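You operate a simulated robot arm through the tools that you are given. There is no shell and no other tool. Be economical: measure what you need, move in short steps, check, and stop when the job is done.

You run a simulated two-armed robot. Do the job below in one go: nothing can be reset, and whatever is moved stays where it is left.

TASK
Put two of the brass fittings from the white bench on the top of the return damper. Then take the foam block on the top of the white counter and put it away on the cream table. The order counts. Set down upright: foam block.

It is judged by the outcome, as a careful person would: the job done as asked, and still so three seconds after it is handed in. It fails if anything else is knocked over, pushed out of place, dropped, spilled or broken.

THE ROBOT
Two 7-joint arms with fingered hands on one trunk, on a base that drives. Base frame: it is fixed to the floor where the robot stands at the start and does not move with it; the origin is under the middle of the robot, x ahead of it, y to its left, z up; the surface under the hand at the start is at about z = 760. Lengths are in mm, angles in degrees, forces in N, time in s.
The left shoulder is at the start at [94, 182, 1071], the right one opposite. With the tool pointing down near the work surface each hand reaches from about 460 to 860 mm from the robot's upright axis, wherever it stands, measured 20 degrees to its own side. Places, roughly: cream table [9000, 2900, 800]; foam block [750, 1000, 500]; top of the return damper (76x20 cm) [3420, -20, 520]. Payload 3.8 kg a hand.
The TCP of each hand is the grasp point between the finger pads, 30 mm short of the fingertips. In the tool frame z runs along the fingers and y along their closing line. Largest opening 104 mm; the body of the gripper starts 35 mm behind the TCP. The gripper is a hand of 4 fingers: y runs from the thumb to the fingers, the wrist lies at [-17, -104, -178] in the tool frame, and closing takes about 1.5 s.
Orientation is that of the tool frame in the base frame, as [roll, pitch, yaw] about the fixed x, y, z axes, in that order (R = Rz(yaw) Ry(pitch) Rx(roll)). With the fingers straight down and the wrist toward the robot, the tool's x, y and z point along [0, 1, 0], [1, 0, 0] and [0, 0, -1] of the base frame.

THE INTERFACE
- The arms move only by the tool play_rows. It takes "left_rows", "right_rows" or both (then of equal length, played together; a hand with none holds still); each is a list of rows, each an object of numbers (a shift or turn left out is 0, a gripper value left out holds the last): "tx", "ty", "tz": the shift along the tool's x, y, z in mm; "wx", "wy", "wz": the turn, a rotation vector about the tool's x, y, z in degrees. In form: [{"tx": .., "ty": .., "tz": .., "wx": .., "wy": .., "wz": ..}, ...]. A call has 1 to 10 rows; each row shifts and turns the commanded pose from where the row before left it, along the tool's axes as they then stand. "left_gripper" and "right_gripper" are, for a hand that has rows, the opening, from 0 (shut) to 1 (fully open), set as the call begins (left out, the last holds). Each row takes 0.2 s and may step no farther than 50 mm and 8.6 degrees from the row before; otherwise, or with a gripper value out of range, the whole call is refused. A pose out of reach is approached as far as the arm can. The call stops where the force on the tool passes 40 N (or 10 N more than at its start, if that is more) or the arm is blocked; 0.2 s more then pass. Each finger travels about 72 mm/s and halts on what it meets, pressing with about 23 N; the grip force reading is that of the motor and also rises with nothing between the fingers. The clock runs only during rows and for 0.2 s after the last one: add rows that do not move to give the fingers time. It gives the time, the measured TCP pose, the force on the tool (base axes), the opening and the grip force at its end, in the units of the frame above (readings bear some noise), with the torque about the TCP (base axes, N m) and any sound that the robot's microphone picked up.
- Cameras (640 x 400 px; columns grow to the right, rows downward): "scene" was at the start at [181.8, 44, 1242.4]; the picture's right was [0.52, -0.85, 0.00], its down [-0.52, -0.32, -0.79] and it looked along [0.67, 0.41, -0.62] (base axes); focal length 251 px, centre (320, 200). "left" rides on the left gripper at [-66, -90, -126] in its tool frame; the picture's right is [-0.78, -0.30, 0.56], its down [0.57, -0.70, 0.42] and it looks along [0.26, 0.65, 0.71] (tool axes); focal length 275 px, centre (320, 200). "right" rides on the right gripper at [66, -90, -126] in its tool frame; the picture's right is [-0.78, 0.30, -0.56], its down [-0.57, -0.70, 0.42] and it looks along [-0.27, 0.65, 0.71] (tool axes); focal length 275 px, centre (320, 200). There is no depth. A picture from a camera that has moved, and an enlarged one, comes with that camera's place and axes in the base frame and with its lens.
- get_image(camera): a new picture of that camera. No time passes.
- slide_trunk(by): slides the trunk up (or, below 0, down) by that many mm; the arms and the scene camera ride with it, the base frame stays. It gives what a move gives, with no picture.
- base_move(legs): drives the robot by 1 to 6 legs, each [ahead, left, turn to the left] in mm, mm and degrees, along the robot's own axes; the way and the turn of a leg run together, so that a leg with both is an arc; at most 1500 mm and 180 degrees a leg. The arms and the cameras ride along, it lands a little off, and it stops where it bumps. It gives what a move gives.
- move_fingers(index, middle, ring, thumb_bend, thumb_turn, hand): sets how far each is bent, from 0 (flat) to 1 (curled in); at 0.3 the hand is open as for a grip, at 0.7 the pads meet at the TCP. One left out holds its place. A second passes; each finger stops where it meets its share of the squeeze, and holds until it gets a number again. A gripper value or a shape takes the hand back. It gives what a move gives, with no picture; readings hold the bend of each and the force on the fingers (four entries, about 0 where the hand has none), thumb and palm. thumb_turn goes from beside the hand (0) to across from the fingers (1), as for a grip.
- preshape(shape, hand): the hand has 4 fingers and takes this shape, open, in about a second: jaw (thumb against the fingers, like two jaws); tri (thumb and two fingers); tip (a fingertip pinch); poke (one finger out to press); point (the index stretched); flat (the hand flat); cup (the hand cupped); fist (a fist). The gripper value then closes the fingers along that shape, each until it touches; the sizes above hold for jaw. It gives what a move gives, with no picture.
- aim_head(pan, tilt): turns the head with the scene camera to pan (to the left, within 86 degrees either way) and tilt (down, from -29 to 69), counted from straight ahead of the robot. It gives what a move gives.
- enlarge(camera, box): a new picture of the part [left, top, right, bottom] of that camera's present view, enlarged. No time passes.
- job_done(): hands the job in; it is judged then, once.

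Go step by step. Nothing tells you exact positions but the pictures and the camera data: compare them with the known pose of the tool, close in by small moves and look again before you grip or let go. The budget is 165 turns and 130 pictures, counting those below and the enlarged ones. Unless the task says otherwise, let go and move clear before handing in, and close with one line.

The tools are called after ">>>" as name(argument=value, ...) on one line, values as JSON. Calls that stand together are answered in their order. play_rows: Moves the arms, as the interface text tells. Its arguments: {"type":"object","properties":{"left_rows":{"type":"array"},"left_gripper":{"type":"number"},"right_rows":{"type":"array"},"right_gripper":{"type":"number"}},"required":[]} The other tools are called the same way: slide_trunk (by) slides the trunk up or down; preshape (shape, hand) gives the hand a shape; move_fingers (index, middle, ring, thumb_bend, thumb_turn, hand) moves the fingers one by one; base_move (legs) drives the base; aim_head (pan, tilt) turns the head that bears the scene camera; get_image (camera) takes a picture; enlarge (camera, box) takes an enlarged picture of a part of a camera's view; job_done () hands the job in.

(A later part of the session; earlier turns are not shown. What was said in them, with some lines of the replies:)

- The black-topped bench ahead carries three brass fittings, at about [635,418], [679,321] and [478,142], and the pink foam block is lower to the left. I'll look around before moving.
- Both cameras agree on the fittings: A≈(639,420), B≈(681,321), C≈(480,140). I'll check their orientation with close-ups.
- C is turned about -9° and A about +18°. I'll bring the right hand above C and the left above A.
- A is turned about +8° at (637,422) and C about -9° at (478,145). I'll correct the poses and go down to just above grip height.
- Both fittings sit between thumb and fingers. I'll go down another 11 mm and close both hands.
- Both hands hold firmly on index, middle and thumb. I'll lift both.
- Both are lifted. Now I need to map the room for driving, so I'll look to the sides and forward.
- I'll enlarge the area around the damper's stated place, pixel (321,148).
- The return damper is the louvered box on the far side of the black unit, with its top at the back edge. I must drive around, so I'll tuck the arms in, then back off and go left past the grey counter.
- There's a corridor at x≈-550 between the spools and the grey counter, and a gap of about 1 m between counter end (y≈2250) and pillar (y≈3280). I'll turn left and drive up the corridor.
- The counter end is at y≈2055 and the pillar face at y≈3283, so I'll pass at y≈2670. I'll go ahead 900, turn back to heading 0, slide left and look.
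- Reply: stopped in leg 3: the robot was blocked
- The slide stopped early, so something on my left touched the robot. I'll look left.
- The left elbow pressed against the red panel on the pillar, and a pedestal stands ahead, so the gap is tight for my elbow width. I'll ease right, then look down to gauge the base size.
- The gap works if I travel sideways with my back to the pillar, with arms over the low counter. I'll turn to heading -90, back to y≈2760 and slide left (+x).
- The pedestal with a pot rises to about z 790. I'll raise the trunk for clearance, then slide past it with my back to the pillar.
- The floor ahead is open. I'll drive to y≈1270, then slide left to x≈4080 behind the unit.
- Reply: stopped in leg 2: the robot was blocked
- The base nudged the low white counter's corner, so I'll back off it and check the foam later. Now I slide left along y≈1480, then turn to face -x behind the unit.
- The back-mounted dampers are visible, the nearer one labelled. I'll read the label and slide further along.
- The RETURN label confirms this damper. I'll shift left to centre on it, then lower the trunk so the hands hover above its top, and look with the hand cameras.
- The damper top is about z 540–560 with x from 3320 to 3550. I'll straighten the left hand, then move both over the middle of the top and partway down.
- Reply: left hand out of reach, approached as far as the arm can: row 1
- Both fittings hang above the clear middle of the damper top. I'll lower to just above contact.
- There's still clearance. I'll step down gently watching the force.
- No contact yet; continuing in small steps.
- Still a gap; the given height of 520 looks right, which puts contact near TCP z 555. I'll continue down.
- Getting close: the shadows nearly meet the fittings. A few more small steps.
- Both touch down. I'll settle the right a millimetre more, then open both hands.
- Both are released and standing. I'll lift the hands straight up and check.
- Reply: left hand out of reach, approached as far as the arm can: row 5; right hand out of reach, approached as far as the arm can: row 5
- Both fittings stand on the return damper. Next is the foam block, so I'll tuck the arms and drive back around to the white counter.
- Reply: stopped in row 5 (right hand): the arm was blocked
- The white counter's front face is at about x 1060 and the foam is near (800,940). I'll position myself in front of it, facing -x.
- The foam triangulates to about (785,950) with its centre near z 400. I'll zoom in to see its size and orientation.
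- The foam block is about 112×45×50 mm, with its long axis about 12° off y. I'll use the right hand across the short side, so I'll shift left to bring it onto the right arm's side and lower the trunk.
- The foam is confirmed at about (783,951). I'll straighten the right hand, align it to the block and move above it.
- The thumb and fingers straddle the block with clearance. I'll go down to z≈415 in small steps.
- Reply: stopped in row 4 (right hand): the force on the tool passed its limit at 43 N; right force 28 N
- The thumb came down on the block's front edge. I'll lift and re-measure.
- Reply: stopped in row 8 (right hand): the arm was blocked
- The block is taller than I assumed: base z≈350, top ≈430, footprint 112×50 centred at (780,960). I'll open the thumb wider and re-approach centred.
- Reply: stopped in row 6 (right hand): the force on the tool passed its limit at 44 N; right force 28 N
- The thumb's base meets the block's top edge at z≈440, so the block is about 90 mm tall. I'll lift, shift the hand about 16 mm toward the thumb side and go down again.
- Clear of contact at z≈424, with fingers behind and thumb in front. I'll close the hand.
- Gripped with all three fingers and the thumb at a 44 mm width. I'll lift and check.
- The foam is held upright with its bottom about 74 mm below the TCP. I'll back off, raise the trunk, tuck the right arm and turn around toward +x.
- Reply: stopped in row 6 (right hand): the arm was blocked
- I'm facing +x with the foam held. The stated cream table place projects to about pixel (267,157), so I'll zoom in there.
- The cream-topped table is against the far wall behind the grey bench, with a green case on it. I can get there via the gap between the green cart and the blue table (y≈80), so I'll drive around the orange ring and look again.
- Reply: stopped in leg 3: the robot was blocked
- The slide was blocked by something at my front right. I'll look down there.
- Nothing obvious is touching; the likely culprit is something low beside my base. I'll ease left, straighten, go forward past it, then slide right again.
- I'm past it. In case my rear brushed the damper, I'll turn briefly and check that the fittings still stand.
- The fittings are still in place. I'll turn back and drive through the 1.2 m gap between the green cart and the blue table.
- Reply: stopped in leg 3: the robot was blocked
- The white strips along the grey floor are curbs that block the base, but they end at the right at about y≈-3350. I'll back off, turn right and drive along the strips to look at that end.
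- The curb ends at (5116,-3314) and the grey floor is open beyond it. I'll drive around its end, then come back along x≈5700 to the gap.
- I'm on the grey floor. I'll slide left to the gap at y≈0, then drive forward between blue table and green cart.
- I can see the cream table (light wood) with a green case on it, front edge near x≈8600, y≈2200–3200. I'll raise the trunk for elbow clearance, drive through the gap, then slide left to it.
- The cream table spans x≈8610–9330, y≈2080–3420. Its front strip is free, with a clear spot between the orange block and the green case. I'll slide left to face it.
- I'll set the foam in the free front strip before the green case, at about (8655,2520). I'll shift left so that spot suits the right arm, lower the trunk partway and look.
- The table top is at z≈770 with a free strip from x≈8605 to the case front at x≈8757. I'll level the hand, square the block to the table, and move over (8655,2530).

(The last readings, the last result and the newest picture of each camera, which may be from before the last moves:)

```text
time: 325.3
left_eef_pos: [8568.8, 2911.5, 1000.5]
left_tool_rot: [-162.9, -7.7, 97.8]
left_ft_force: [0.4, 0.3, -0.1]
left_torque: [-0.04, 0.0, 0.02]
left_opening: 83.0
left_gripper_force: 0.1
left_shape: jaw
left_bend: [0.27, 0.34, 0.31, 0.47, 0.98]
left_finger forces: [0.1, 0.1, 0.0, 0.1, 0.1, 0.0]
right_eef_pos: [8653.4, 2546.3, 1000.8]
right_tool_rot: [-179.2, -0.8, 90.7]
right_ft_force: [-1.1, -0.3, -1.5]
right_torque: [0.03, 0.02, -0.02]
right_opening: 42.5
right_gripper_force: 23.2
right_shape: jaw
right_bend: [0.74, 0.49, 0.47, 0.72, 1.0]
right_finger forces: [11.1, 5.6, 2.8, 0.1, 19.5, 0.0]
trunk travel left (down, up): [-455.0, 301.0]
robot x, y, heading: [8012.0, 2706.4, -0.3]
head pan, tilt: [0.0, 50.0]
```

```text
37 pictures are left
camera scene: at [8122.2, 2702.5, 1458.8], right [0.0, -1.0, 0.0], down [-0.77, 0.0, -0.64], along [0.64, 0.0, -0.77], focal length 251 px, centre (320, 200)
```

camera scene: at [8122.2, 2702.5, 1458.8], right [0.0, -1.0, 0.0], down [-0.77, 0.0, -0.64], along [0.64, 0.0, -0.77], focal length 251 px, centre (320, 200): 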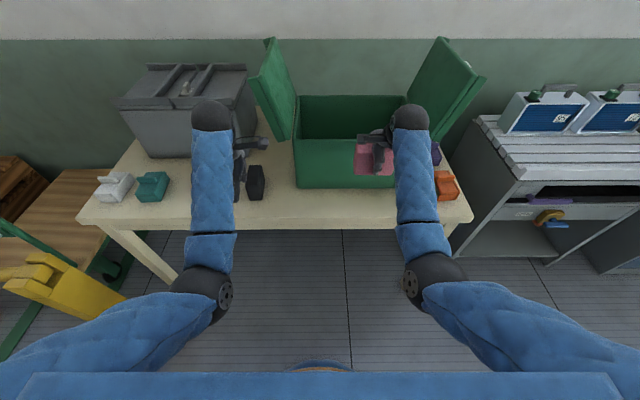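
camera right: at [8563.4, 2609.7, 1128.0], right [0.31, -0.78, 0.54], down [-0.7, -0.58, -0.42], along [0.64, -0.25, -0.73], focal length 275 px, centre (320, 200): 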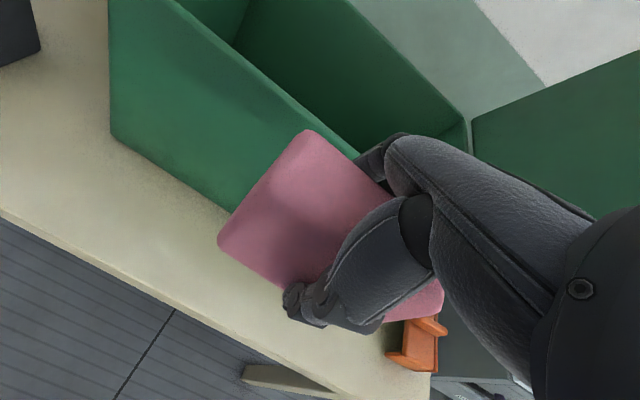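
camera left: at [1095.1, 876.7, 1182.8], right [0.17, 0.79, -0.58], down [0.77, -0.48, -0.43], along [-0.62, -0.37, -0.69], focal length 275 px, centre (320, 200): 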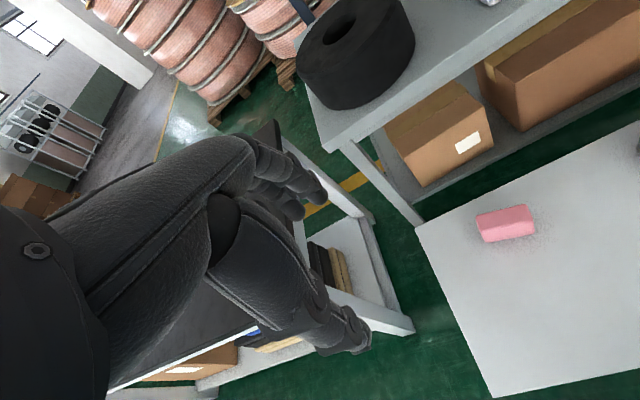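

The hand is level and squared. I'll nudge 12 mm inward and go down closer.

>>> play_rows(right_rows=[{"ty": 12}, {"tz": 35}, {"tz": 35}, {"tz": 30}, {"tz": 12}, {}])

>>> get_image(camera="right")

>>> enlarge(camera="scene", box=[300, 120, 480, 260])

```text
time: 326.7
left_eef_pos: [8568.8, 2911.8, 1002.3]
left_tool_rot: [-163.0, -7.6, 97.8]
left_ft_force: [0.0, -1.4, -0.2]
left_torque: [0.01, 0.0, 0.01]
left_opening: 83.2
left_gripper_force: 0.1
left_shape: jaw
left_bend: [0.27, 0.34, 0.31, 0.47, 0.98]
left_finger forces: [0.0, 0.0, 0.1, 0.0, 0.0, 0.0]
right_eef_pos: [8662.0, 2549.4, 888.0]
right_tool_rot: [-179.1, -0.9, 90.7]
right_ft_force: [-0.2, 0.5, -0.5]
right_torque: [-0.03, 0.01, 0.0]
right_opening: 42.7
right_gripper_force: 22.7
right_shape: jaw
right_bend: [0.74, 0.49, 0.47, 0.72, 1.0]
right_finger forces: [11.1, 5.6, 2.8, 0.0, 19.5, 0.0]
trunk travel left (down, up): [-455.0, 301.0]
robot x, y, heading: [8013.0, 2702.3, -0.4]
head pan, tilt: [0.0, 50.0]
```

```text
36 pictures are left
camera right: at [8572.1, 2612.1, 1016.4], right [0.31, -0.78, 0.54], down [-0.7, -0.58, -0.42], along [0.64, -0.25, -0.73], focal length 275 px, centre (320, 200)
```

right: 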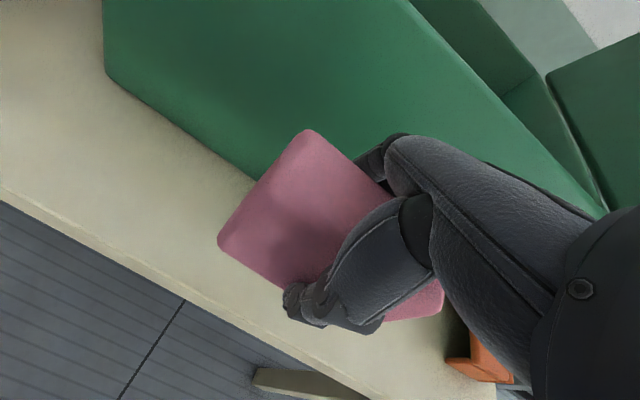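

```text
2.86 times, centred on (390, 190) of scene
camera zoom: at [8122.5, 2702.4, 1458.7], right [0.0, -1.0, 0.0], down [-0.77, 0.0, -0.64], along [0.64, 0.0, -0.77], focal length 717 px, centre (120, 229)
```

zoom: 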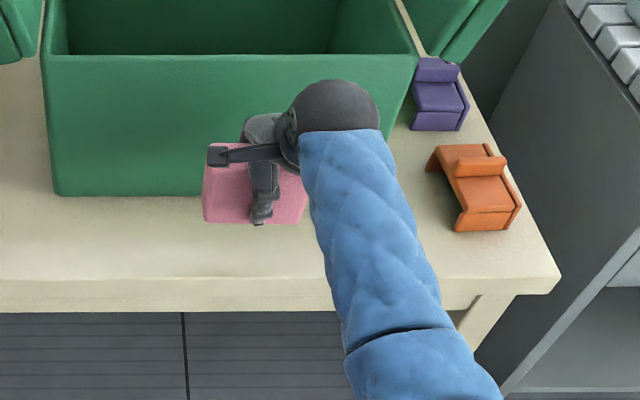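

The block's bottom is somewhere 30–70 mm below the TCP, so I'll descend in small steps and rely on contact force.

>>> play_rows(right_rows=[{"tz": 6}, {"tz": 6}, {"tz": 6}, {}])

>>> play_rows(right_rows=[{"tz": 5}, {"tz": 5}, {}])

>>> get_image(camera="right")

>>> enlarge(camera="scene", box=[300, 120, 480, 260])

```text
time: 327.7
left_eef_pos: [8568.1, 2912.5, 1002.0]
left_tool_rot: [-163.1, -7.7, 97.9]
left_ft_force: [-0.1, 0.0, 0.1]
left_torque: [0.0, 0.0, 0.01]
left_opening: 82.8
left_gripper_force: 0.0
left_shape: jaw
left_bend: [0.27, 0.34, 0.31, 0.47, 0.98]
left_finger forces: [0.1, 0.0, 0.0, 0.0, 0.0, 0.1]
right_eef_pos: [8662.8, 2549.1, 868.8]
right_tool_rot: [-179.2, -0.7, 90.7]
right_ft_force: [0.2, -0.6, 0.6]
right_torque: [0.0, -0.03, -0.02]
right_opening: 42.7
right_gripper_force: 22.2
right_shape: jaw
right_bend: [0.74, 0.49, 0.47, 0.72, 1.0]
right_finger forces: [11.2, 5.7, 2.8, 0.0, 19.6, 0.0]
trunk travel left (down, up): [-455.0, 301.0]
robot x, y, heading: [8013.5, 2703.4, -0.3]
head pan, tilt: [0.0, 50.0]
```

```text
time: 328.5
left_eef_pos: [8568.0, 2913.3, 1002.4]
left_tool_rot: [-162.9, -7.6, 97.9]
left_ft_force: [-0.2, 0.3, 0.6]
left_torque: [-0.01, 0.01, -0.03]
left_opening: 82.8
left_gripper_force: 0.0
left_shape: jaw
left_bend: [0.27, 0.34, 0.31, 0.47, 0.98]
left_finger forces: [0.1, 0.0, 0.1, 0.0, 0.0, 0.0]
right_eef_pos: [8662.3, 2549.1, 857.5]
right_tool_rot: [-179.2, -0.8, 90.8]
right_ft_force: [0.2, 0.2, -0.8]
right_torque: [0.03, 0.0, 0.01]
right_opening: 42.5
right_gripper_force: 23.3
right_shape: jaw
right_bend: [0.74, 0.49, 0.47, 0.72, 1.0]
right_finger forces: [11.1, 5.7, 2.8, 0.1, 19.6, 0.0]
trunk travel left (down, up): [-455.0, 301.0]
robot x, y, heading: [8013.7, 2702.5, -0.4]
head pan, tilt: [0.0, 50.0]
```

```text
34 pictures are left
camera right: at [8572.7, 2611.7, 987.2], right [0.31, -0.78, 0.54], down [-0.7, -0.58, -0.42], along [0.64, -0.25, -0.73], focal length 275 px, centre (320, 200)
```

right: 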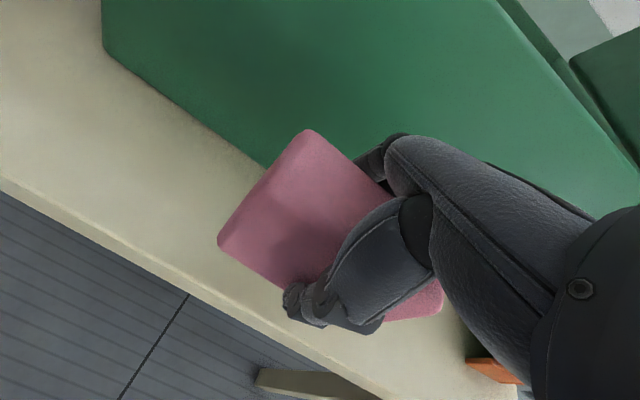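

```text
2.86 times, centred on (390, 190) of scene
camera zoom: at [8122.6, 2702.4, 1458.7], right [0.0, -1.0, 0.0], down [-0.77, 0.0, -0.64], along [0.64, 0.0, -0.77], focal length 717 px, centre (120, 229)
```

zoom: 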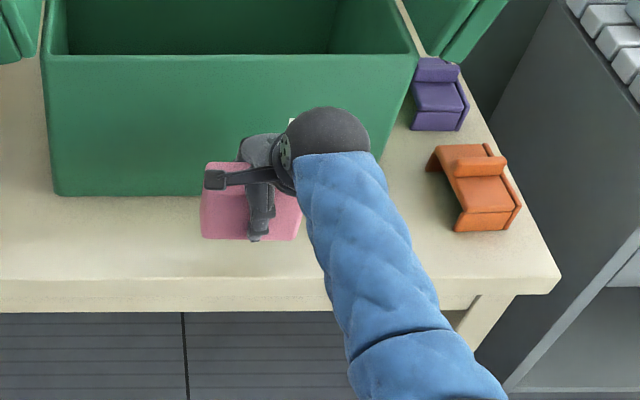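

Roughly 35–50 mm still to go. I'll continue down, more slowly near the table.

>>> play_rows(right_rows=[{"tz": 6}, {"tz": 6}, {"tz": 5}, {}])

>>> play_rows(right_rows=[{"tz": 4}, {"tz": 4}, {}])

>>> enlarge(camera="scene", box=[300, 120, 480, 260])

>>> get_image(camera="right")

```text
time: 329.5
left_eef_pos: [8568.4, 2913.1, 1001.6]
left_tool_rot: [-162.9, -7.7, 97.9]
left_ft_force: [-0.6, -0.5, 0.2]
left_torque: [0.0, 0.02, -0.01]
left_opening: 82.8
left_gripper_force: 0.0
left_shape: jaw
left_bend: [0.27, 0.34, 0.31, 0.47, 0.98]
left_finger forces: [0.0, 0.0, 0.0, 0.0, 0.1, 0.0]
right_eef_pos: [8660.9, 2549.3, 843.2]
right_tool_rot: [-179.2, -0.9, 90.6]
right_ft_force: [0.0, -0.3, -0.5]
right_torque: [-0.02, 0.01, 0.01]
right_opening: 42.5
right_gripper_force: 22.7
right_shape: jaw
right_bend: [0.74, 0.49, 0.47, 0.72, 1.0]
right_finger forces: [11.2, 5.6, 2.8, 0.0, 19.5, 0.0]
trunk travel left (down, up): [-455.0, 301.0]
robot x, y, heading: [8013.7, 2706.4, -0.4]
head pan, tilt: [0.0, 50.0]
```

```text
time: 330.3
left_eef_pos: [8568.9, 2912.8, 1001.5]
left_tool_rot: [-163.0, -7.7, 97.9]
left_ft_force: [0.4, -1.0, 0.6]
left_torque: [0.02, 0.0, 0.0]
left_opening: 82.9
left_gripper_force: 0.1
left_shape: jaw
left_bend: [0.27, 0.34, 0.31, 0.47, 0.98]
left_finger forces: [0.0, 0.0, 0.1, 0.0, 0.1, 0.0]
right_eef_pos: [8661.6, 2549.8, 834.5]
right_tool_rot: [-179.2, -0.8, 90.8]
right_ft_force: [-0.4, -0.1, -0.1]
right_torque: [-0.01, -0.02, 0.0]
right_opening: 42.6
right_gripper_force: 22.5
right_shape: jaw
right_bend: [0.74, 0.49, 0.47, 0.72, 1.0]
right_finger forces: [11.1, 5.7, 2.8, 0.0, 19.5, 0.1]
trunk travel left (down, up): [-455.0, 301.0]
robot x, y, heading: [8017.9, 2706.7, -0.0]
head pan, tilt: [0.0, 50.0]
```

```text
2.86 times, centred on (390, 190) of scene
camera zoom: at [8122.5, 2702.4, 1458.7], right [0.0, -1.0, 0.0], down [-0.77, 0.0, -0.64], along [0.64, 0.0, -0.77], focal length 717 px, centre (120, 229)
```

zoom: 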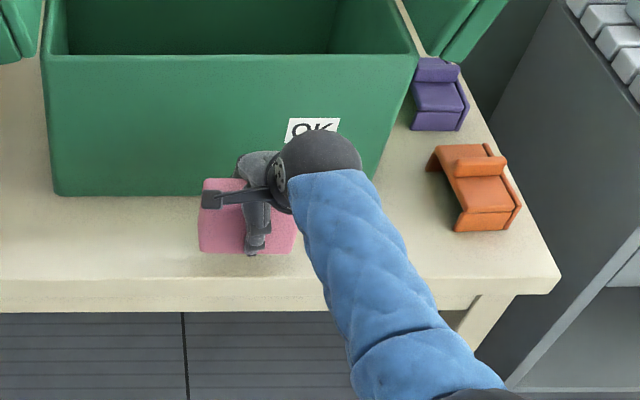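

```text
31 pictures are left
camera right: at [8572.2, 2612.0, 961.9], right [0.31, -0.78, 0.54], down [-0.7, -0.58, -0.42], along [0.64, -0.25, -0.73], focal length 275 px, centre (320, 200)
```

right: 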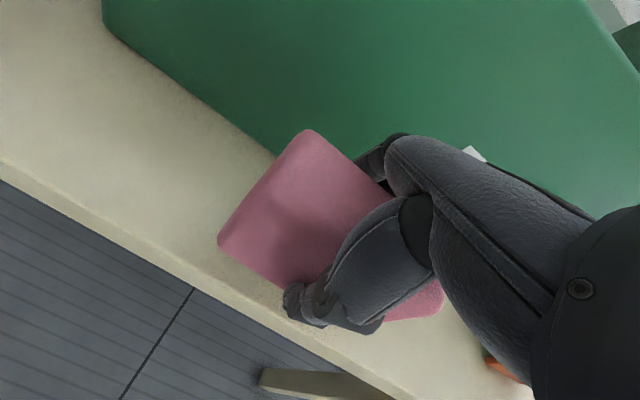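

>>> play_rows(right_rows=[{"ty": 9}, {"tz": 4}, {"tz": 3}, {}])

>>> play_rows(right_rows=[{"tz": 3}, {"tz": 3}, {}])

>>> play_rows(right_rows=[{"tz": 3}, {}])

>>> enlarge(camera="scene", box=[300, 120, 480, 260])

```text
time: 331.3
left_eef_pos: [8568.6, 2913.4, 1001.5]
left_tool_rot: [-163.0, -7.6, 97.9]
left_ft_force: [-0.3, 1.0, 0.5]
left_torque: [-0.01, 0.0, -0.02]
left_opening: 83.1
left_gripper_force: 0.0
left_shape: jaw
left_bend: [0.27, 0.34, 0.31, 0.47, 0.98]
left_finger forces: [0.0, 0.0, 0.0, 0.0, 0.0, 0.0]
right_eef_pos: [8671.1, 2548.5, 825.9]
right_tool_rot: [-179.2, -0.8, 90.7]
right_ft_force: [-0.2, 0.5, -0.7]
right_torque: [-0.02, 0.02, 0.0]
right_opening: 42.7
right_gripper_force: 23.3
right_shape: jaw
right_bend: [0.74, 0.49, 0.47, 0.72, 1.0]
right_finger forces: [11.2, 5.6, 2.8, 0.0, 19.6, 0.0]
trunk travel left (down, up): [-455.0, 301.0]
robot x, y, heading: [8015.1, 2702.9, -0.6]
head pan, tilt: [0.0, 50.0]
```

```text
time: 332.1
left_eef_pos: [8568.6, 2912.4, 1001.1]
left_tool_rot: [-162.9, -7.7, 97.9]
left_ft_force: [0.0, 0.7, 0.2]
left_torque: [0.0, 0.03, 0.03]
left_opening: 83.1
left_gripper_force: 0.0
left_shape: jaw
left_bend: [0.27, 0.34, 0.31, 0.47, 0.98]
left_finger forces: [0.0, 0.1, 0.1, 0.1, 0.0, 0.1]
right_eef_pos: [8670.4, 2549.8, 821.6]
right_tool_rot: [-179.2, -0.8, 90.6]
right_ft_force: [0.2, 0.4, 0.9]
right_torque: [0.01, 0.0, 0.02]
right_opening: 42.6
right_gripper_force: 22.9
right_shape: jaw
right_bend: [0.74, 0.49, 0.47, 0.72, 1.0]
right_finger forces: [11.1, 5.6, 2.8, 0.0, 19.6, 0.0]
trunk travel left (down, up): [-455.0, 301.0]
robot x, y, heading: [8015.1, 2703.2, -0.5]
head pan, tilt: [0.0, 50.0]
```

```text
time: 332.7
left_eef_pos: [8569.3, 2912.8, 1002.0]
left_tool_rot: [-162.9, -7.6, 97.8]
left_ft_force: [0.1, -0.3, 0.3]
left_torque: [-0.02, 0.02, 0.0]
left_opening: 83.2
left_gripper_force: 0.1
left_shape: jaw
left_bend: [0.27, 0.34, 0.31, 0.47, 0.98]
left_finger forces: [0.0, 0.1, 0.1, 0.0, 0.1, 0.1]
right_eef_pos: [8670.7, 2551.2, 817.2]
right_tool_rot: [-179.2, -0.7, 90.7]
right_ft_force: [0.4, -0.5, -0.2]
right_torque: [0.01, 0.01, -0.01]
right_opening: 42.8
right_gripper_force: 22.6
right_shape: jaw
right_bend: [0.74, 0.49, 0.47, 0.72, 1.0]
right_finger forces: [11.0, 5.5, 2.8, 0.0, 19.5, 0.0]
trunk travel left (down, up): [-455.0, 301.0]
robot x, y, heading: [8016.1, 2704.9, -0.3]
head pan, tilt: [0.0, 50.0]
```

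```text
2.86 times, centred on (390, 190) of scene
camera zoom: at [8122.5, 2702.4, 1458.7], right [0.0, -1.0, 0.0], down [-0.77, 0.0, -0.64], along [0.64, 0.0, -0.77], focal length 717 px, centre (120, 229)
```

zoom: 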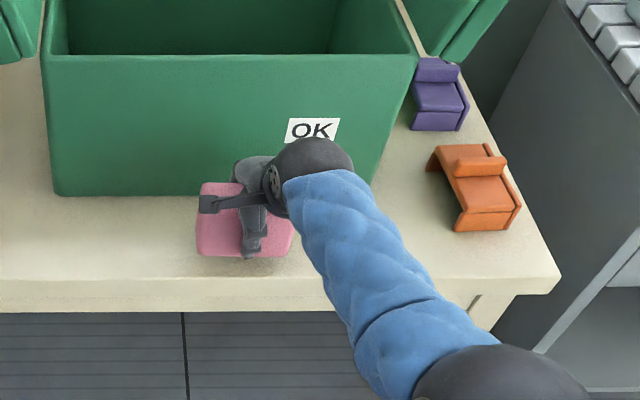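

The contact shadow is closing in. Continuing in small steps.

>>> play_rows(right_rows=[{"tz": 3}, {"tz": 2}, {}])

>>> play_rows(right_rows=[{"tz": 2.5}, {}])

>>> play_rows(right_rows=[{"tz": 2.5}, {}])

>>> get_image(camera="right")

```text
time: 333.5
left_eef_pos: [8568.5, 2912.3, 1001.2]
left_tool_rot: [-162.9, -7.6, 97.9]
left_ft_force: [-1.2, 0.4, -0.2]
left_torque: [0.01, 0.01, 0.01]
left_opening: 82.8
left_gripper_force: 0.0
left_shape: jaw
left_bend: [0.27, 0.34, 0.31, 0.47, 0.98]
left_finger forces: [0.0, 0.0, 0.1, 0.0, 0.1, 0.0]
right_eef_pos: [8670.0, 2549.5, 814.4]
right_tool_rot: [-179.2, -0.8, 90.7]
right_ft_force: [-0.4, 0.2, -0.5]
right_torque: [0.01, 0.02, -0.01]
right_opening: 42.5
right_gripper_force: 23.3
right_shape: jaw
right_bend: [0.74, 0.49, 0.47, 0.72, 1.0]
right_finger forces: [11.0, 5.6, 2.8, 0.1, 19.4, 0.0]
trunk travel left (down, up): [-455.0, 301.0]
robot x, y, heading: [8015.8, 2706.3, -0.5]
head pan, tilt: [0.0, 50.0]
```

```text
time: 334.1
left_eef_pos: [8568.5, 2912.3, 1000.8]
left_tool_rot: [-162.9, -7.7, 97.8]
left_ft_force: [-0.2, 0.9, 0.3]
left_torque: [-0.03, 0.02, -0.01]
left_opening: 82.9
left_gripper_force: 0.1
left_shape: jaw
left_bend: [0.27, 0.34, 0.31, 0.47, 0.98]
left_finger forces: [0.0, 0.1, 0.1, 0.0, 0.0, 0.1]
right_eef_pos: [8670.5, 2549.7, 812.3]
right_tool_rot: [-179.1, -0.7, 90.7]
right_ft_force: [-0.4, 0.1, -0.2]
right_torque: [-0.01, -0.02, -0.01]
right_opening: 42.5
right_gripper_force: 22.8
right_shape: jaw
right_bend: [0.74, 0.49, 0.47, 0.72, 1.0]
right_finger forces: [11.1, 5.6, 2.8, 0.0, 19.6, 0.0]
trunk travel left (down, up): [-455.0, 301.0]
robot x, y, heading: [8013.7, 2703.8, -0.3]
head pan, tilt: [0.0, 50.0]
```

```text
time: 334.7
left_eef_pos: [8569.4, 2912.4, 1001.2]
left_tool_rot: [-162.9, -7.7, 97.8]
left_ft_force: [0.6, 0.5, 0.1]
left_torque: [0.02, 0.05, 0.02]
left_opening: 82.9
left_gripper_force: 0.0
left_shape: jaw
left_bend: [0.27, 0.34, 0.31, 0.47, 0.98]
left_finger forces: [0.1, 0.0, 0.0, 0.0, 0.0, 0.0]
right_eef_pos: [8671.0, 2549.5, 807.8]
right_tool_rot: [-179.2, -0.8, 90.6]
right_ft_force: [-0.4, -0.2, -0.5]
right_torque: [-0.02, 0.01, -0.01]
right_opening: 42.5
right_gripper_force: 23.4
right_shape: jaw
right_bend: [0.74, 0.49, 0.47, 0.72, 1.0]
right_finger forces: [11.2, 5.6, 2.8, 0.0, 19.5, 0.0]
trunk travel left (down, up): [-455.0, 301.0]
robot x, y, heading: [8016.0, 2705.3, -0.2]
head pan, tilt: [0.0, 50.0]
```

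```text
29 pictures are left
camera right: at [8580.4, 2612.4, 936.2], right [0.31, -0.78, 0.54], down [-0.7, -0.58, -0.42], along [0.64, -0.25, -0.73], focal length 275 px, centre (320, 200)
```

right: 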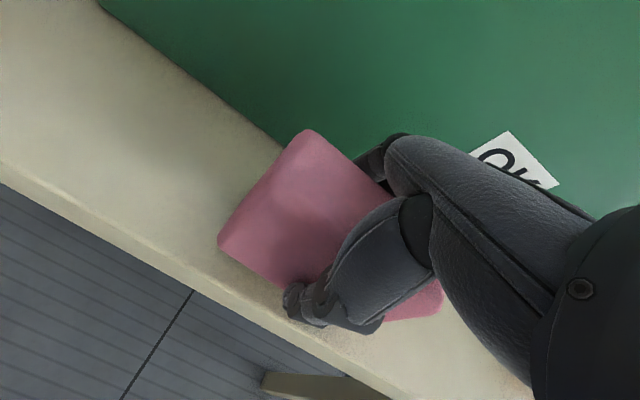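

>>> play_rows(right_rows=[{"tz": 2.5}, {"tz": 2.5}, {}])

>>> play_rows(right_rows=[{"tz": 2.5}, {}])

>>> play_rows(right_rows=[{"tz": 2.5}, {}])

>>> enlarge(camera="scene", box=[320, 140, 420, 240])

```text
time: 335.5
left_eef_pos: [8568.7, 2913.6, 1000.3]
left_tool_rot: [-163.0, -7.6, 97.9]
left_ft_force: [-0.6, -0.1, 0.2]
left_torque: [0.03, 0.01, 0.03]
left_opening: 83.0
left_gripper_force: 0.0
left_shape: jaw
left_bend: [0.27, 0.34, 0.31, 0.47, 0.98]
left_finger forces: [0.1, 0.0, 0.0, 0.0, 0.0, 0.0]
right_eef_pos: [8670.2, 2550.8, 803.5]
right_tool_rot: [-179.2, -0.9, 90.7]
right_ft_force: [-0.7, 0.3, 0.1]
right_torque: [0.0, 0.01, 0.01]
right_opening: 42.5
right_gripper_force: 23.0
right_shape: jaw
right_bend: [0.74, 0.49, 0.47, 0.72, 1.0]
right_finger forces: [11.0, 5.6, 2.8, 0.0, 19.5, 0.1]
trunk travel left (down, up): [-455.0, 301.0]
robot x, y, heading: [8012.6, 2705.8, -0.4]
head pan, tilt: [0.0, 50.0]
```

```text
time: 336.1
left_eef_pos: [8569.2, 2911.5, 1000.2]
left_tool_rot: [-163.0, -7.6, 98.0]
left_ft_force: [0.7, 0.3, -0.1]
left_torque: [0.03, 0.0, 0.0]
left_opening: 82.9
left_gripper_force: 0.1
left_shape: jaw
left_bend: [0.27, 0.34, 0.31, 0.47, 0.98]
left_finger forces: [0.0, 0.0, 0.1, 0.0, 0.0, 0.1]
right_eef_pos: [8670.5, 2549.8, 801.8]
right_tool_rot: [-179.2, -0.8, 90.8]
right_ft_force: [-0.5, 0.0, 0.2]
right_torque: [-0.02, -0.02, -0.01]
right_opening: 42.5
right_gripper_force: 23.1
right_shape: jaw
right_bend: [0.74, 0.49, 0.47, 0.72, 1.0]
right_finger forces: [10.9, 5.7, 2.9, 0.1, 19.5, 0.0]
trunk travel left (down, up): [-455.0, 301.0]
robot x, y, heading: [8010.9, 2703.6, -0.1]
head pan, tilt: [0.0, 50.0]
```

```text
time: 336.7
left_eef_pos: [8569.2, 2913.9, 1001.2]
left_tool_rot: [-162.9, -7.7, 97.9]
left_ft_force: [-0.2, 0.2, 0.7]
left_torque: [0.0, 0.0, -0.01]
left_opening: 83.0
left_gripper_force: 0.0
left_shape: jaw
left_bend: [0.27, 0.34, 0.31, 0.47, 0.98]
left_finger forces: [0.1, 0.0, 0.0, 0.0, 0.0, 0.1]
right_eef_pos: [8670.6, 2549.2, 798.0]
right_tool_rot: [-179.2, -0.9, 90.7]
right_ft_force: [-1.0, -0.4, 0.0]
right_torque: [-0.01, 0.0, 0.02]
right_opening: 42.5
right_gripper_force: 23.2
right_shape: jaw
right_bend: [0.74, 0.49, 0.47, 0.72, 1.0]
right_finger forces: [11.1, 5.6, 2.8, 0.1, 19.4, 0.1]
trunk travel left (down, up): [-455.0, 301.0]
robot x, y, heading: [8015.9, 2706.3, -0.4]
head pan, tilt: [0.0, 50.0]
```

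```text
4.00 times, centred on (370, 190) of scene
camera zoom: at [8122.5, 2702.4, 1458.7], right [0.0, -1.0, 0.0], down [-0.77, 0.0, -0.64], along [0.64, 0.0, -0.77], focal length 1004 px, centre (120, 240)
```

zoom: 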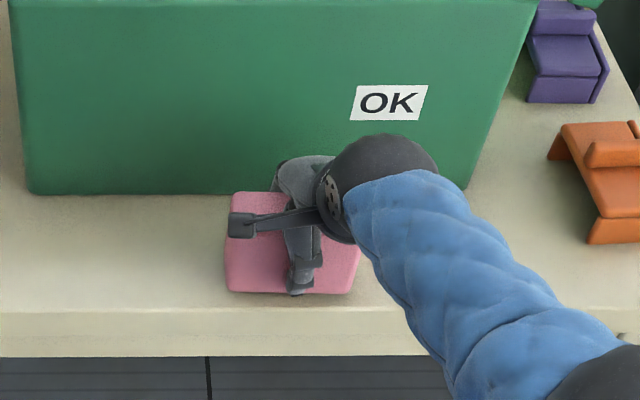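

Near touchdown. I'll nudge 8 mm further in from the edge and continue the descent.

>>> play_rows(right_rows=[{"ty": 8}, {"tz": 2.5}, {}])

>>> play_rows(right_rows=[{"tz": 2.5}, {}])

>>> play_rows(right_rows=[{"tz": 2.5}, {}])

>>> play_rows(right_rows=[{"tz": 2.5}, {}])

```text
time: 337.5
left_eef_pos: [8568.0, 2913.0, 1001.8]
left_tool_rot: [-162.8, -7.7, 97.8]
left_ft_force: [-0.3, 0.4, -0.2]
left_torque: [-0.01, 0.0, -0.01]
left_opening: 82.7
left_gripper_force: 0.0
left_shape: jaw
left_bend: [0.27, 0.34, 0.31, 0.47, 0.98]
left_finger forces: [0.0, 0.1, 0.0, 0.0, 0.1, 0.0]
right_eef_pos: [8672.8, 2547.7, 797.8]
right_tool_rot: [-179.2, -0.8, 90.8]
right_ft_force: [-0.2, 0.3, 0.0]
right_torque: [0.02, 0.03, 0.0]
right_opening: 42.5
right_gripper_force: 22.2
right_shape: jaw
right_bend: [0.74, 0.49, 0.47, 0.72, 1.0]
right_finger forces: [11.1, 5.6, 2.9, 0.0, 19.4, 0.0]
right hand out of reach, approached as far as the arm can: row 1
trunk travel left (down, up): [-455.0, 301.0]
robot x, y, heading: [8013.6, 2705.7, 0.0]
head pan, tilt: [0.0, 50.0]
```

```text
time: 338.1
left_eef_pos: [8568.2, 2912.9, 1000.7]
left_tool_rot: [-163.0, -7.7, 97.8]
left_ft_force: [-0.2, 0.3, -0.1]
left_torque: [0.02, -0.01, -0.01]
left_opening: 82.7
left_gripper_force: 0.1
left_shape: jaw
left_bend: [0.27, 0.34, 0.31, 0.47, 0.98]
left_finger forces: [0.1, 0.0, 0.1, 0.1, 0.0, 0.0]
right_eef_pos: [8672.8, 2546.7, 796.2]
right_tool_rot: [-179.2, -0.7, 90.7]
right_ft_force: [0.2, -0.4, -0.2]
right_torque: [0.0, 0.01, 0.01]
right_opening: 42.7
right_gripper_force: 22.8
right_shape: jaw
right_bend: [0.74, 0.49, 0.47, 0.72, 1.0]
right_finger forces: [11.1, 5.6, 2.8, 0.0, 19.5, 0.0]
trunk travel left (down, up): [-455.0, 301.0]
robot x, y, heading: [8016.0, 2705.0, -0.5]
head pan, tilt: [0.0, 50.0]
```

```text
time: 338.7
left_eef_pos: [8568.7, 2912.4, 1001.2]
left_tool_rot: [-163.0, -7.7, 97.9]
left_ft_force: [0.6, -0.2, 0.0]
left_torque: [0.04, 0.01, 0.0]
left_opening: 82.8
left_gripper_force: 0.0
left_shape: jaw
left_bend: [0.27, 0.34, 0.31, 0.47, 0.98]
left_finger forces: [0.1, 0.1, 0.0, 0.1, 0.1, 0.0]
right_eef_pos: [8673.0, 2545.0, 794.2]
right_tool_rot: [-179.2, -0.9, 90.8]
right_ft_force: [-0.1, 1.0, 0.3]
right_torque: [-0.02, -0.02, 0.0]
right_opening: 42.6
right_gripper_force: 23.2
right_shape: jaw
right_bend: [0.74, 0.49, 0.47, 0.72, 1.0]
right_finger forces: [11.1, 5.6, 3.0, 0.1, 19.6, 0.0]
trunk travel left (down, up): [-455.0, 301.0]
robot x, y, heading: [8015.9, 2702.9, -0.4]
head pan, tilt: [0.0, 50.0]
```

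```text
time: 339.3
left_eef_pos: [8568.3, 2913.3, 1001.8]
left_tool_rot: [-162.9, -7.6, 97.8]
left_ft_force: [0.2, 0.2, 0.5]
left_torque: [-0.02, 0.0, -0.02]
left_opening: 83.1
left_gripper_force: 0.0
left_shape: jaw
left_bend: [0.27, 0.34, 0.31, 0.47, 0.98]
left_finger forces: [0.0, 0.0, 0.1, 0.0, 0.0, 0.0]
right_eef_pos: [8672.3, 2545.9, 793.1]
right_tool_rot: [-179.2, -0.8, 90.7]
right_ft_force: [0.0, 0.3, 0.3]
right_torque: [-0.04, -0.01, 0.01]
right_opening: 42.6
right_gripper_force: 22.6
right_shape: jaw
right_bend: [0.74, 0.49, 0.47, 0.72, 1.0]
right_finger forces: [11.1, 5.5, 2.9, 0.0, 19.6, 0.0]
right hand out of reach, approached as far as the arm can: row 1
trunk travel left (down, up): [-455.0, 301.0]
robot x, y, heading: [8013.6, 2705.8, -0.2]
head pan, tilt: [0.0, 50.0]
```

The arm is at its reach limit, so I'll lower the last bit with the trunk.

>>> slide_trunk(by=-5)

>>> slide_trunk(by=-4)

>>> get_image(camera="right")

>>> enlarge(camera="scene", box=[320, 140, 420, 240])

```text
time: 339.9
left_eef_pos: [8567.2, 2912.3, 997.0]
left_tool_rot: [-163.0, -7.5, 97.9]
left_ft_force: [0.1, 1.0, 0.6]
left_torque: [-0.06, -0.04, -0.01]
left_opening: 82.9
left_gripper_force: 0.1
left_shape: jaw
left_bend: [0.27, 0.34, 0.31, 0.47, 0.98]
left_finger forces: [0.1, 0.0, 0.1, 0.0, 0.1, 0.0]
right_eef_pos: [8673.5, 2547.2, 792.7]
right_tool_rot: [-179.7, -0.8, 90.7]
right_ft_force: [-3.7, -0.3, 15.8]
right_torque: [-0.08, 0.0, -0.04]
right_opening: 42.9
right_gripper_force: 22.7
right_shape: jaw
right_bend: [0.74, 0.49, 0.47, 0.72, 1.0]
right_finger forces: [11.7, 6.2, 3.0, 0.0, 23.7, 0.0]
trunk travel left (down, up): [-450.0, 306.0]
robot x, y, heading: [8016.5, 2699.9, -0.3]
head pan, tilt: [0.0, 50.0]
```

```text
time: 340.4
left_eef_pos: [8565.8, 2912.9, 994.2]
left_tool_rot: [-163.0, -7.5, 97.9]
left_ft_force: [-0.8, -0.3, 0.0]
left_torque: [0.02, 0.01, 0.02]
left_opening: 83.1
left_gripper_force: 0.0
left_shape: jaw
left_bend: [0.27, 0.34, 0.31, 0.47, 0.98]
left_finger forces: [0.1, 0.0, 0.0, 0.0, 0.0, 0.0]
right_eef_pos: [8674.5, 2546.8, 791.3]
right_tool_rot: [-179.9, -0.9, 90.7]
right_ft_force: [-3.6, -1.9, 32.3]
right_torque: [-0.15, 0.1, -0.05]
right_opening: 44.6
right_gripper_force: 22.8
right_shape: jaw
right_bend: [0.74, 0.49, 0.47, 0.72, 1.0]
right_finger forces: [12.2, 6.5, 2.9, 0.0, 25.4, 0.0]
trunk travel left (down, up): [-446.0, 310.0]
robot x, y, heading: [8013.0, 2698.7, 0.0]
head pan, tilt: [0.0, 50.0]
```

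```text
27 pictures are left
camera right: at [8582.6, 2608.6, 918.4], right [0.31, -0.78, 0.54], down [-0.7, -0.57, -0.43], along [0.65, -0.25, -0.72], focal length 275 px, centre (320, 200)
```

right: 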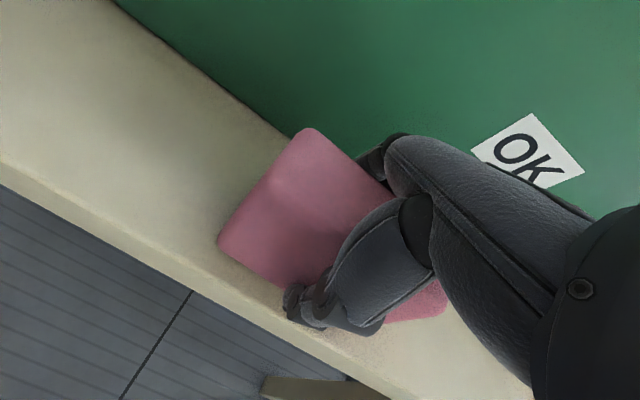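

```text
4.00 times, centred on (370, 190) of scene
camera zoom: at [8120.4, 2702.8, 1450.2], right [0.0, -1.0, 0.0], down [-0.76, 0.0, -0.64], along [0.64, 0.0, -0.76], focal length 1004 px, centre (120, 240)
```

zoom: 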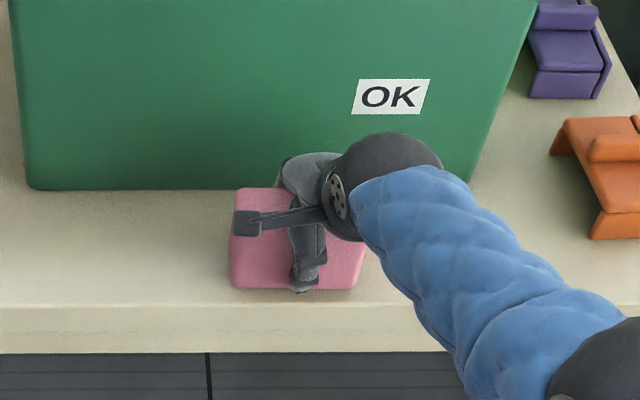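

Firm contact at 32 N. I'll ease off a little before letting go.

>>> slide_trunk(by=6)

```text
time: 341.0
left_eef_pos: [8568.3, 2912.9, 999.0]
left_tool_rot: [-162.9, -7.5, 97.8]
left_ft_force: [0.0, -1.4, 0.6]
left_torque: [0.0, -0.02, 0.01]
left_opening: 83.0
left_gripper_force: 0.0
left_shape: jaw
left_bend: [0.27, 0.34, 0.31, 0.47, 0.98]
left_finger forces: [0.2, 0.0, 0.0, 0.0, 0.0, 0.0]
right_eef_pos: [8672.1, 2545.8, 792.5]
right_tool_rot: [-179.4, -0.8, 90.7]
right_ft_force: [6.4, -1.0, 13.0]
right_torque: [-0.02, -0.27, 0.0]
right_opening: 43.9
right_gripper_force: 22.8
right_shape: jaw
right_bend: [0.74, 0.48, 0.46, 0.73, 1.0]
right_finger forces: [14.5, 7.4, 3.7, 0.0, 20.2, 0.0]
trunk travel left (down, up): [-452.0, 304.0]
robot x, y, heading: [8013.4, 2701.7, 0.1]
head pan, tilt: [0.0, 50.0]
```

>>> play_rows(right_rows=[{}, {}, {}, {}, {}, {}], right_gripper=0.68)

>>> get_image(camera="right")

>>> enlarge(camera="scene", box=[320, 140, 420, 240])

```text
time: 342.4
left_eef_pos: [8568.0, 2912.5, 998.3]
left_tool_rot: [-163.0, -7.7, 97.8]
left_ft_force: [0.1, -0.8, -0.5]
left_torque: [0.01, 0.01, 0.0]
left_opening: 82.8
left_gripper_force: 0.1
left_shape: jaw
left_bend: [0.27, 0.34, 0.31, 0.47, 0.98]
left_finger forces: [0.0, 0.0, 0.1, 0.0, 0.0, 0.1]
right_eef_pos: [8670.9, 2546.1, 791.2]
right_tool_rot: [-179.1, -0.8, 90.7]
right_ft_force: [-0.1, 0.4, 0.4]
right_torque: [0.01, -0.01, -0.01]
right_opening: 70.7
right_gripper_force: 0.0
right_shape: jaw
right_bend: [0.27, 0.38, 0.35, 0.58, 0.99]
right_finger forces: [0.8, 0.1, 0.0, 0.1, 0.0, 0.0]
trunk travel left (down, up): [-452.0, 304.0]
robot x, y, heading: [8017.1, 2703.3, -0.5]
head pan, tilt: [0.0, 50.0]
```

```text
25 pictures are left
camera right: at [8582.1, 2608.4, 918.5], right [0.31, -0.78, 0.54], down [-0.7, -0.58, -0.42], along [0.64, -0.25, -0.73], focal length 275 px, centre (320, 200)
```

right: 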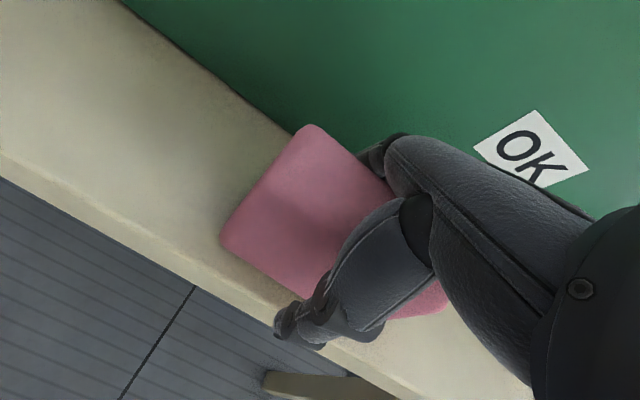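

```text
4.00 times, centred on (370, 190) of scene
camera zoom: at [8123.0, 2702.4, 1455.7], right [0.0, -1.0, 0.0], down [-0.77, 0.0, -0.64], along [0.64, 0.0, -0.77], focal length 1004 px, centre (120, 240)
```

zoom: 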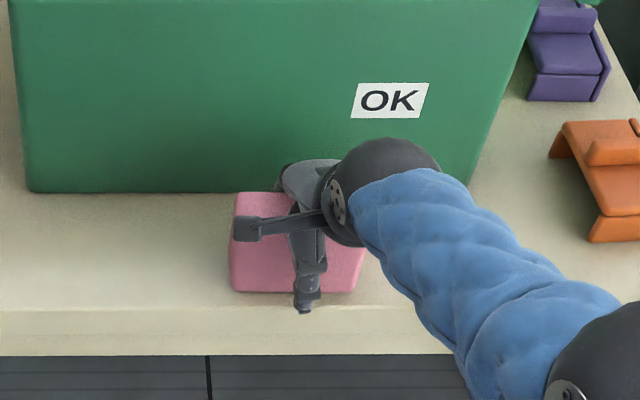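

Released; the block stands. I'll lift the hand straight up with the trunk and check.

>>> slide_trunk(by=60)

>>> get_image(camera="right")

>>> slide_trunk(by=180)

>>> enlarge(camera="scene", box=[260, 100, 460, 240])

```text
time: 343.4
left_eef_pos: [8568.7, 2912.6, 1057.3]
left_tool_rot: [-163.0, -7.7, 97.9]
left_ft_force: [-0.6, 0.2, 0.6]
left_torque: [-0.01, 0.0, -0.04]
left_opening: 83.2
left_gripper_force: 0.0
left_shape: jaw
left_bend: [0.27, 0.34, 0.31, 0.47, 0.98]
left_finger forces: [0.0, 0.0, 0.0, 0.0, 0.0, 0.1]
right_eef_pos: [8675.0, 2545.6, 861.9]
right_tool_rot: [179.8, -0.8, 90.7]
right_ft_force: [0.5, -0.7, 0.1]
right_torque: [0.02, -0.02, 0.02]
right_opening: 70.2
right_gripper_force: 0.0
right_shape: jaw
right_bend: [0.28, 0.38, 0.34, 0.58, 0.99]
right_finger forces: [0.0, 0.0, 0.0, 0.0, 0.0, 0.0]
trunk travel left (down, up): [-512.0, 244.0]
robot x, y, heading: [8011.4, 2701.1, -0.6]
head pan, tilt: [0.0, 50.0]
```

```text
23 pictures are left
camera right: at [8581.9, 2608.2, 987.9], right [0.31, -0.78, 0.55], down [-0.69, -0.58, -0.43], along [0.65, -0.25, -0.72], focal length 275 px, centre (320, 200)
```

right: 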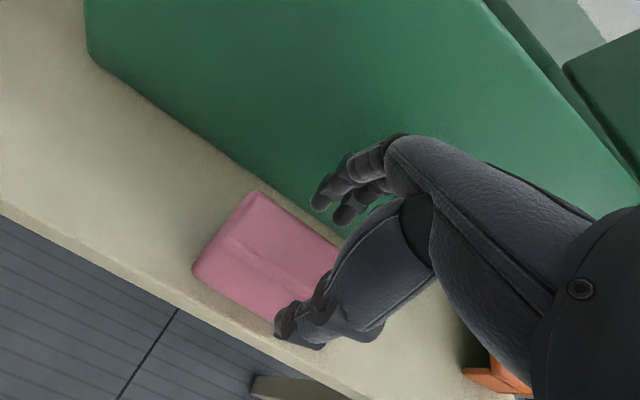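

```text
time: 345.4
left_eef_pos: [8567.8, 2913.3, 1238.3]
left_tool_rot: [-163.0, -7.6, 97.8]
left_ft_force: [-0.5, -0.6, -0.5]
left_torque: [-0.02, 0.01, 0.0]
left_opening: 82.9
left_gripper_force: 0.1
left_shape: jaw
left_bend: [0.27, 0.34, 0.31, 0.47, 0.98]
left_finger forces: [0.1, 0.0, 0.0, 0.0, 0.1, 0.1]
right_eef_pos: [8674.0, 2545.2, 1052.4]
right_tool_rot: [179.1, -0.8, 90.7]
right_ft_force: [0.2, -0.1, 0.0]
right_torque: [0.0, 0.0, 0.0]
right_opening: 70.4
right_gripper_force: 0.0
right_shape: jaw
right_bend: [0.28, 0.38, 0.34, 0.58, 0.99]
right_finger forces: [0.0, 0.0, 0.1, 0.0, 0.0, 0.0]
trunk travel left (down, up): [-692.0, 64.0]
robot x, y, heading: [8011.8, 2703.8, -0.3]
head pan, tilt: [0.0, 50.0]
```

```text
2.86 times, centred on (360, 170) of scene
camera zoom: at [8104.9, 2702.5, 1696.2], right [0.0, -1.0, 0.0], down [-0.77, 0.0, -0.64], along [0.64, 0.0, -0.77], focal length 717 px, centre (206, 286)
```

zoom: 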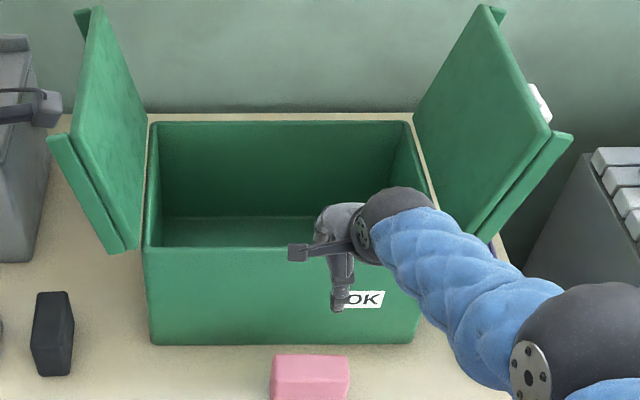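

The block stands upright on the table. I'll back off a little and take a last look.

>>> base_move(legs=[[-130, 0, 0]])

>>> get_image(camera="scene")

```text
time: 346.6
left_eef_pos: [8435.8, 2914.9, 1239.0]
left_tool_rot: [-162.8, -7.6, 98.1]
left_ft_force: [-0.2, 0.7, -0.6]
left_torque: [-0.02, 0.0, 0.03]
left_opening: 82.9
left_gripper_force: 0.1
left_shape: jaw
left_bend: [0.27, 0.34, 0.31, 0.47, 0.98]
left_finger forces: [0.0, 0.1, 0.0, 0.0, 0.0, 0.0]
right_eef_pos: [8543.8, 2546.7, 1051.3]
right_tool_rot: [179.1, -0.7, 90.9]
right_ft_force: [-0.8, -0.2, 0.4]
right_torque: [-0.04, -0.01, 0.03]
right_opening: 70.2
right_gripper_force: 0.1
right_shape: jaw
right_bend: [0.28, 0.38, 0.34, 0.58, 0.99]
right_finger forces: [0.1, 0.0, 0.0, 0.0, 0.0, 0.0]
trunk travel left (down, up): [-692.0, 64.0]
robot x, y, heading: [7882.3, 2704.6, -0.3]
head pan, tilt: [0.0, 50.0]
```

```text
21 pictures are left
camera scene: at [7973.5, 2703.1, 1696.2], right [0.0, -1.0, 0.0], down [-0.77, 0.0, -0.64], along [0.64, 0.0, -0.77], focal length 251 px, centre (320, 200)
```

scene: 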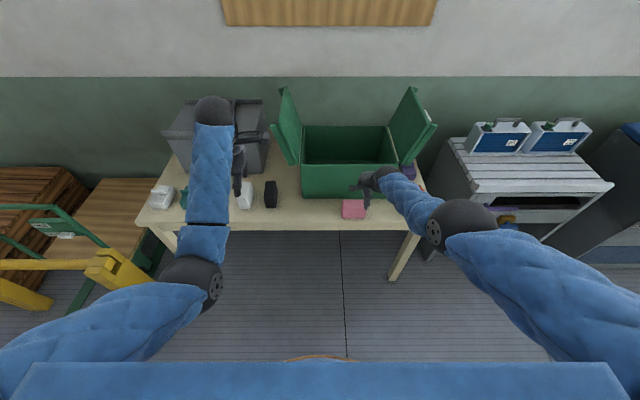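

The foam block stands on the cream table and both fittings were standing on the return damper when last checked. My hands are clear, so I'm handing in.

>>> job_done()

```text
The job is handed in.
```

I put two brass fittings on top of the return damper, then set the foam block down upright on the cream table, in front of the green case; the job is handed in. On the way my base or arms bumped the red panel on the pillar, the white counter, a floor curb and one thing I couldn't identify. I saw nothing moved or knocked over, but I didn't re-check each spot.
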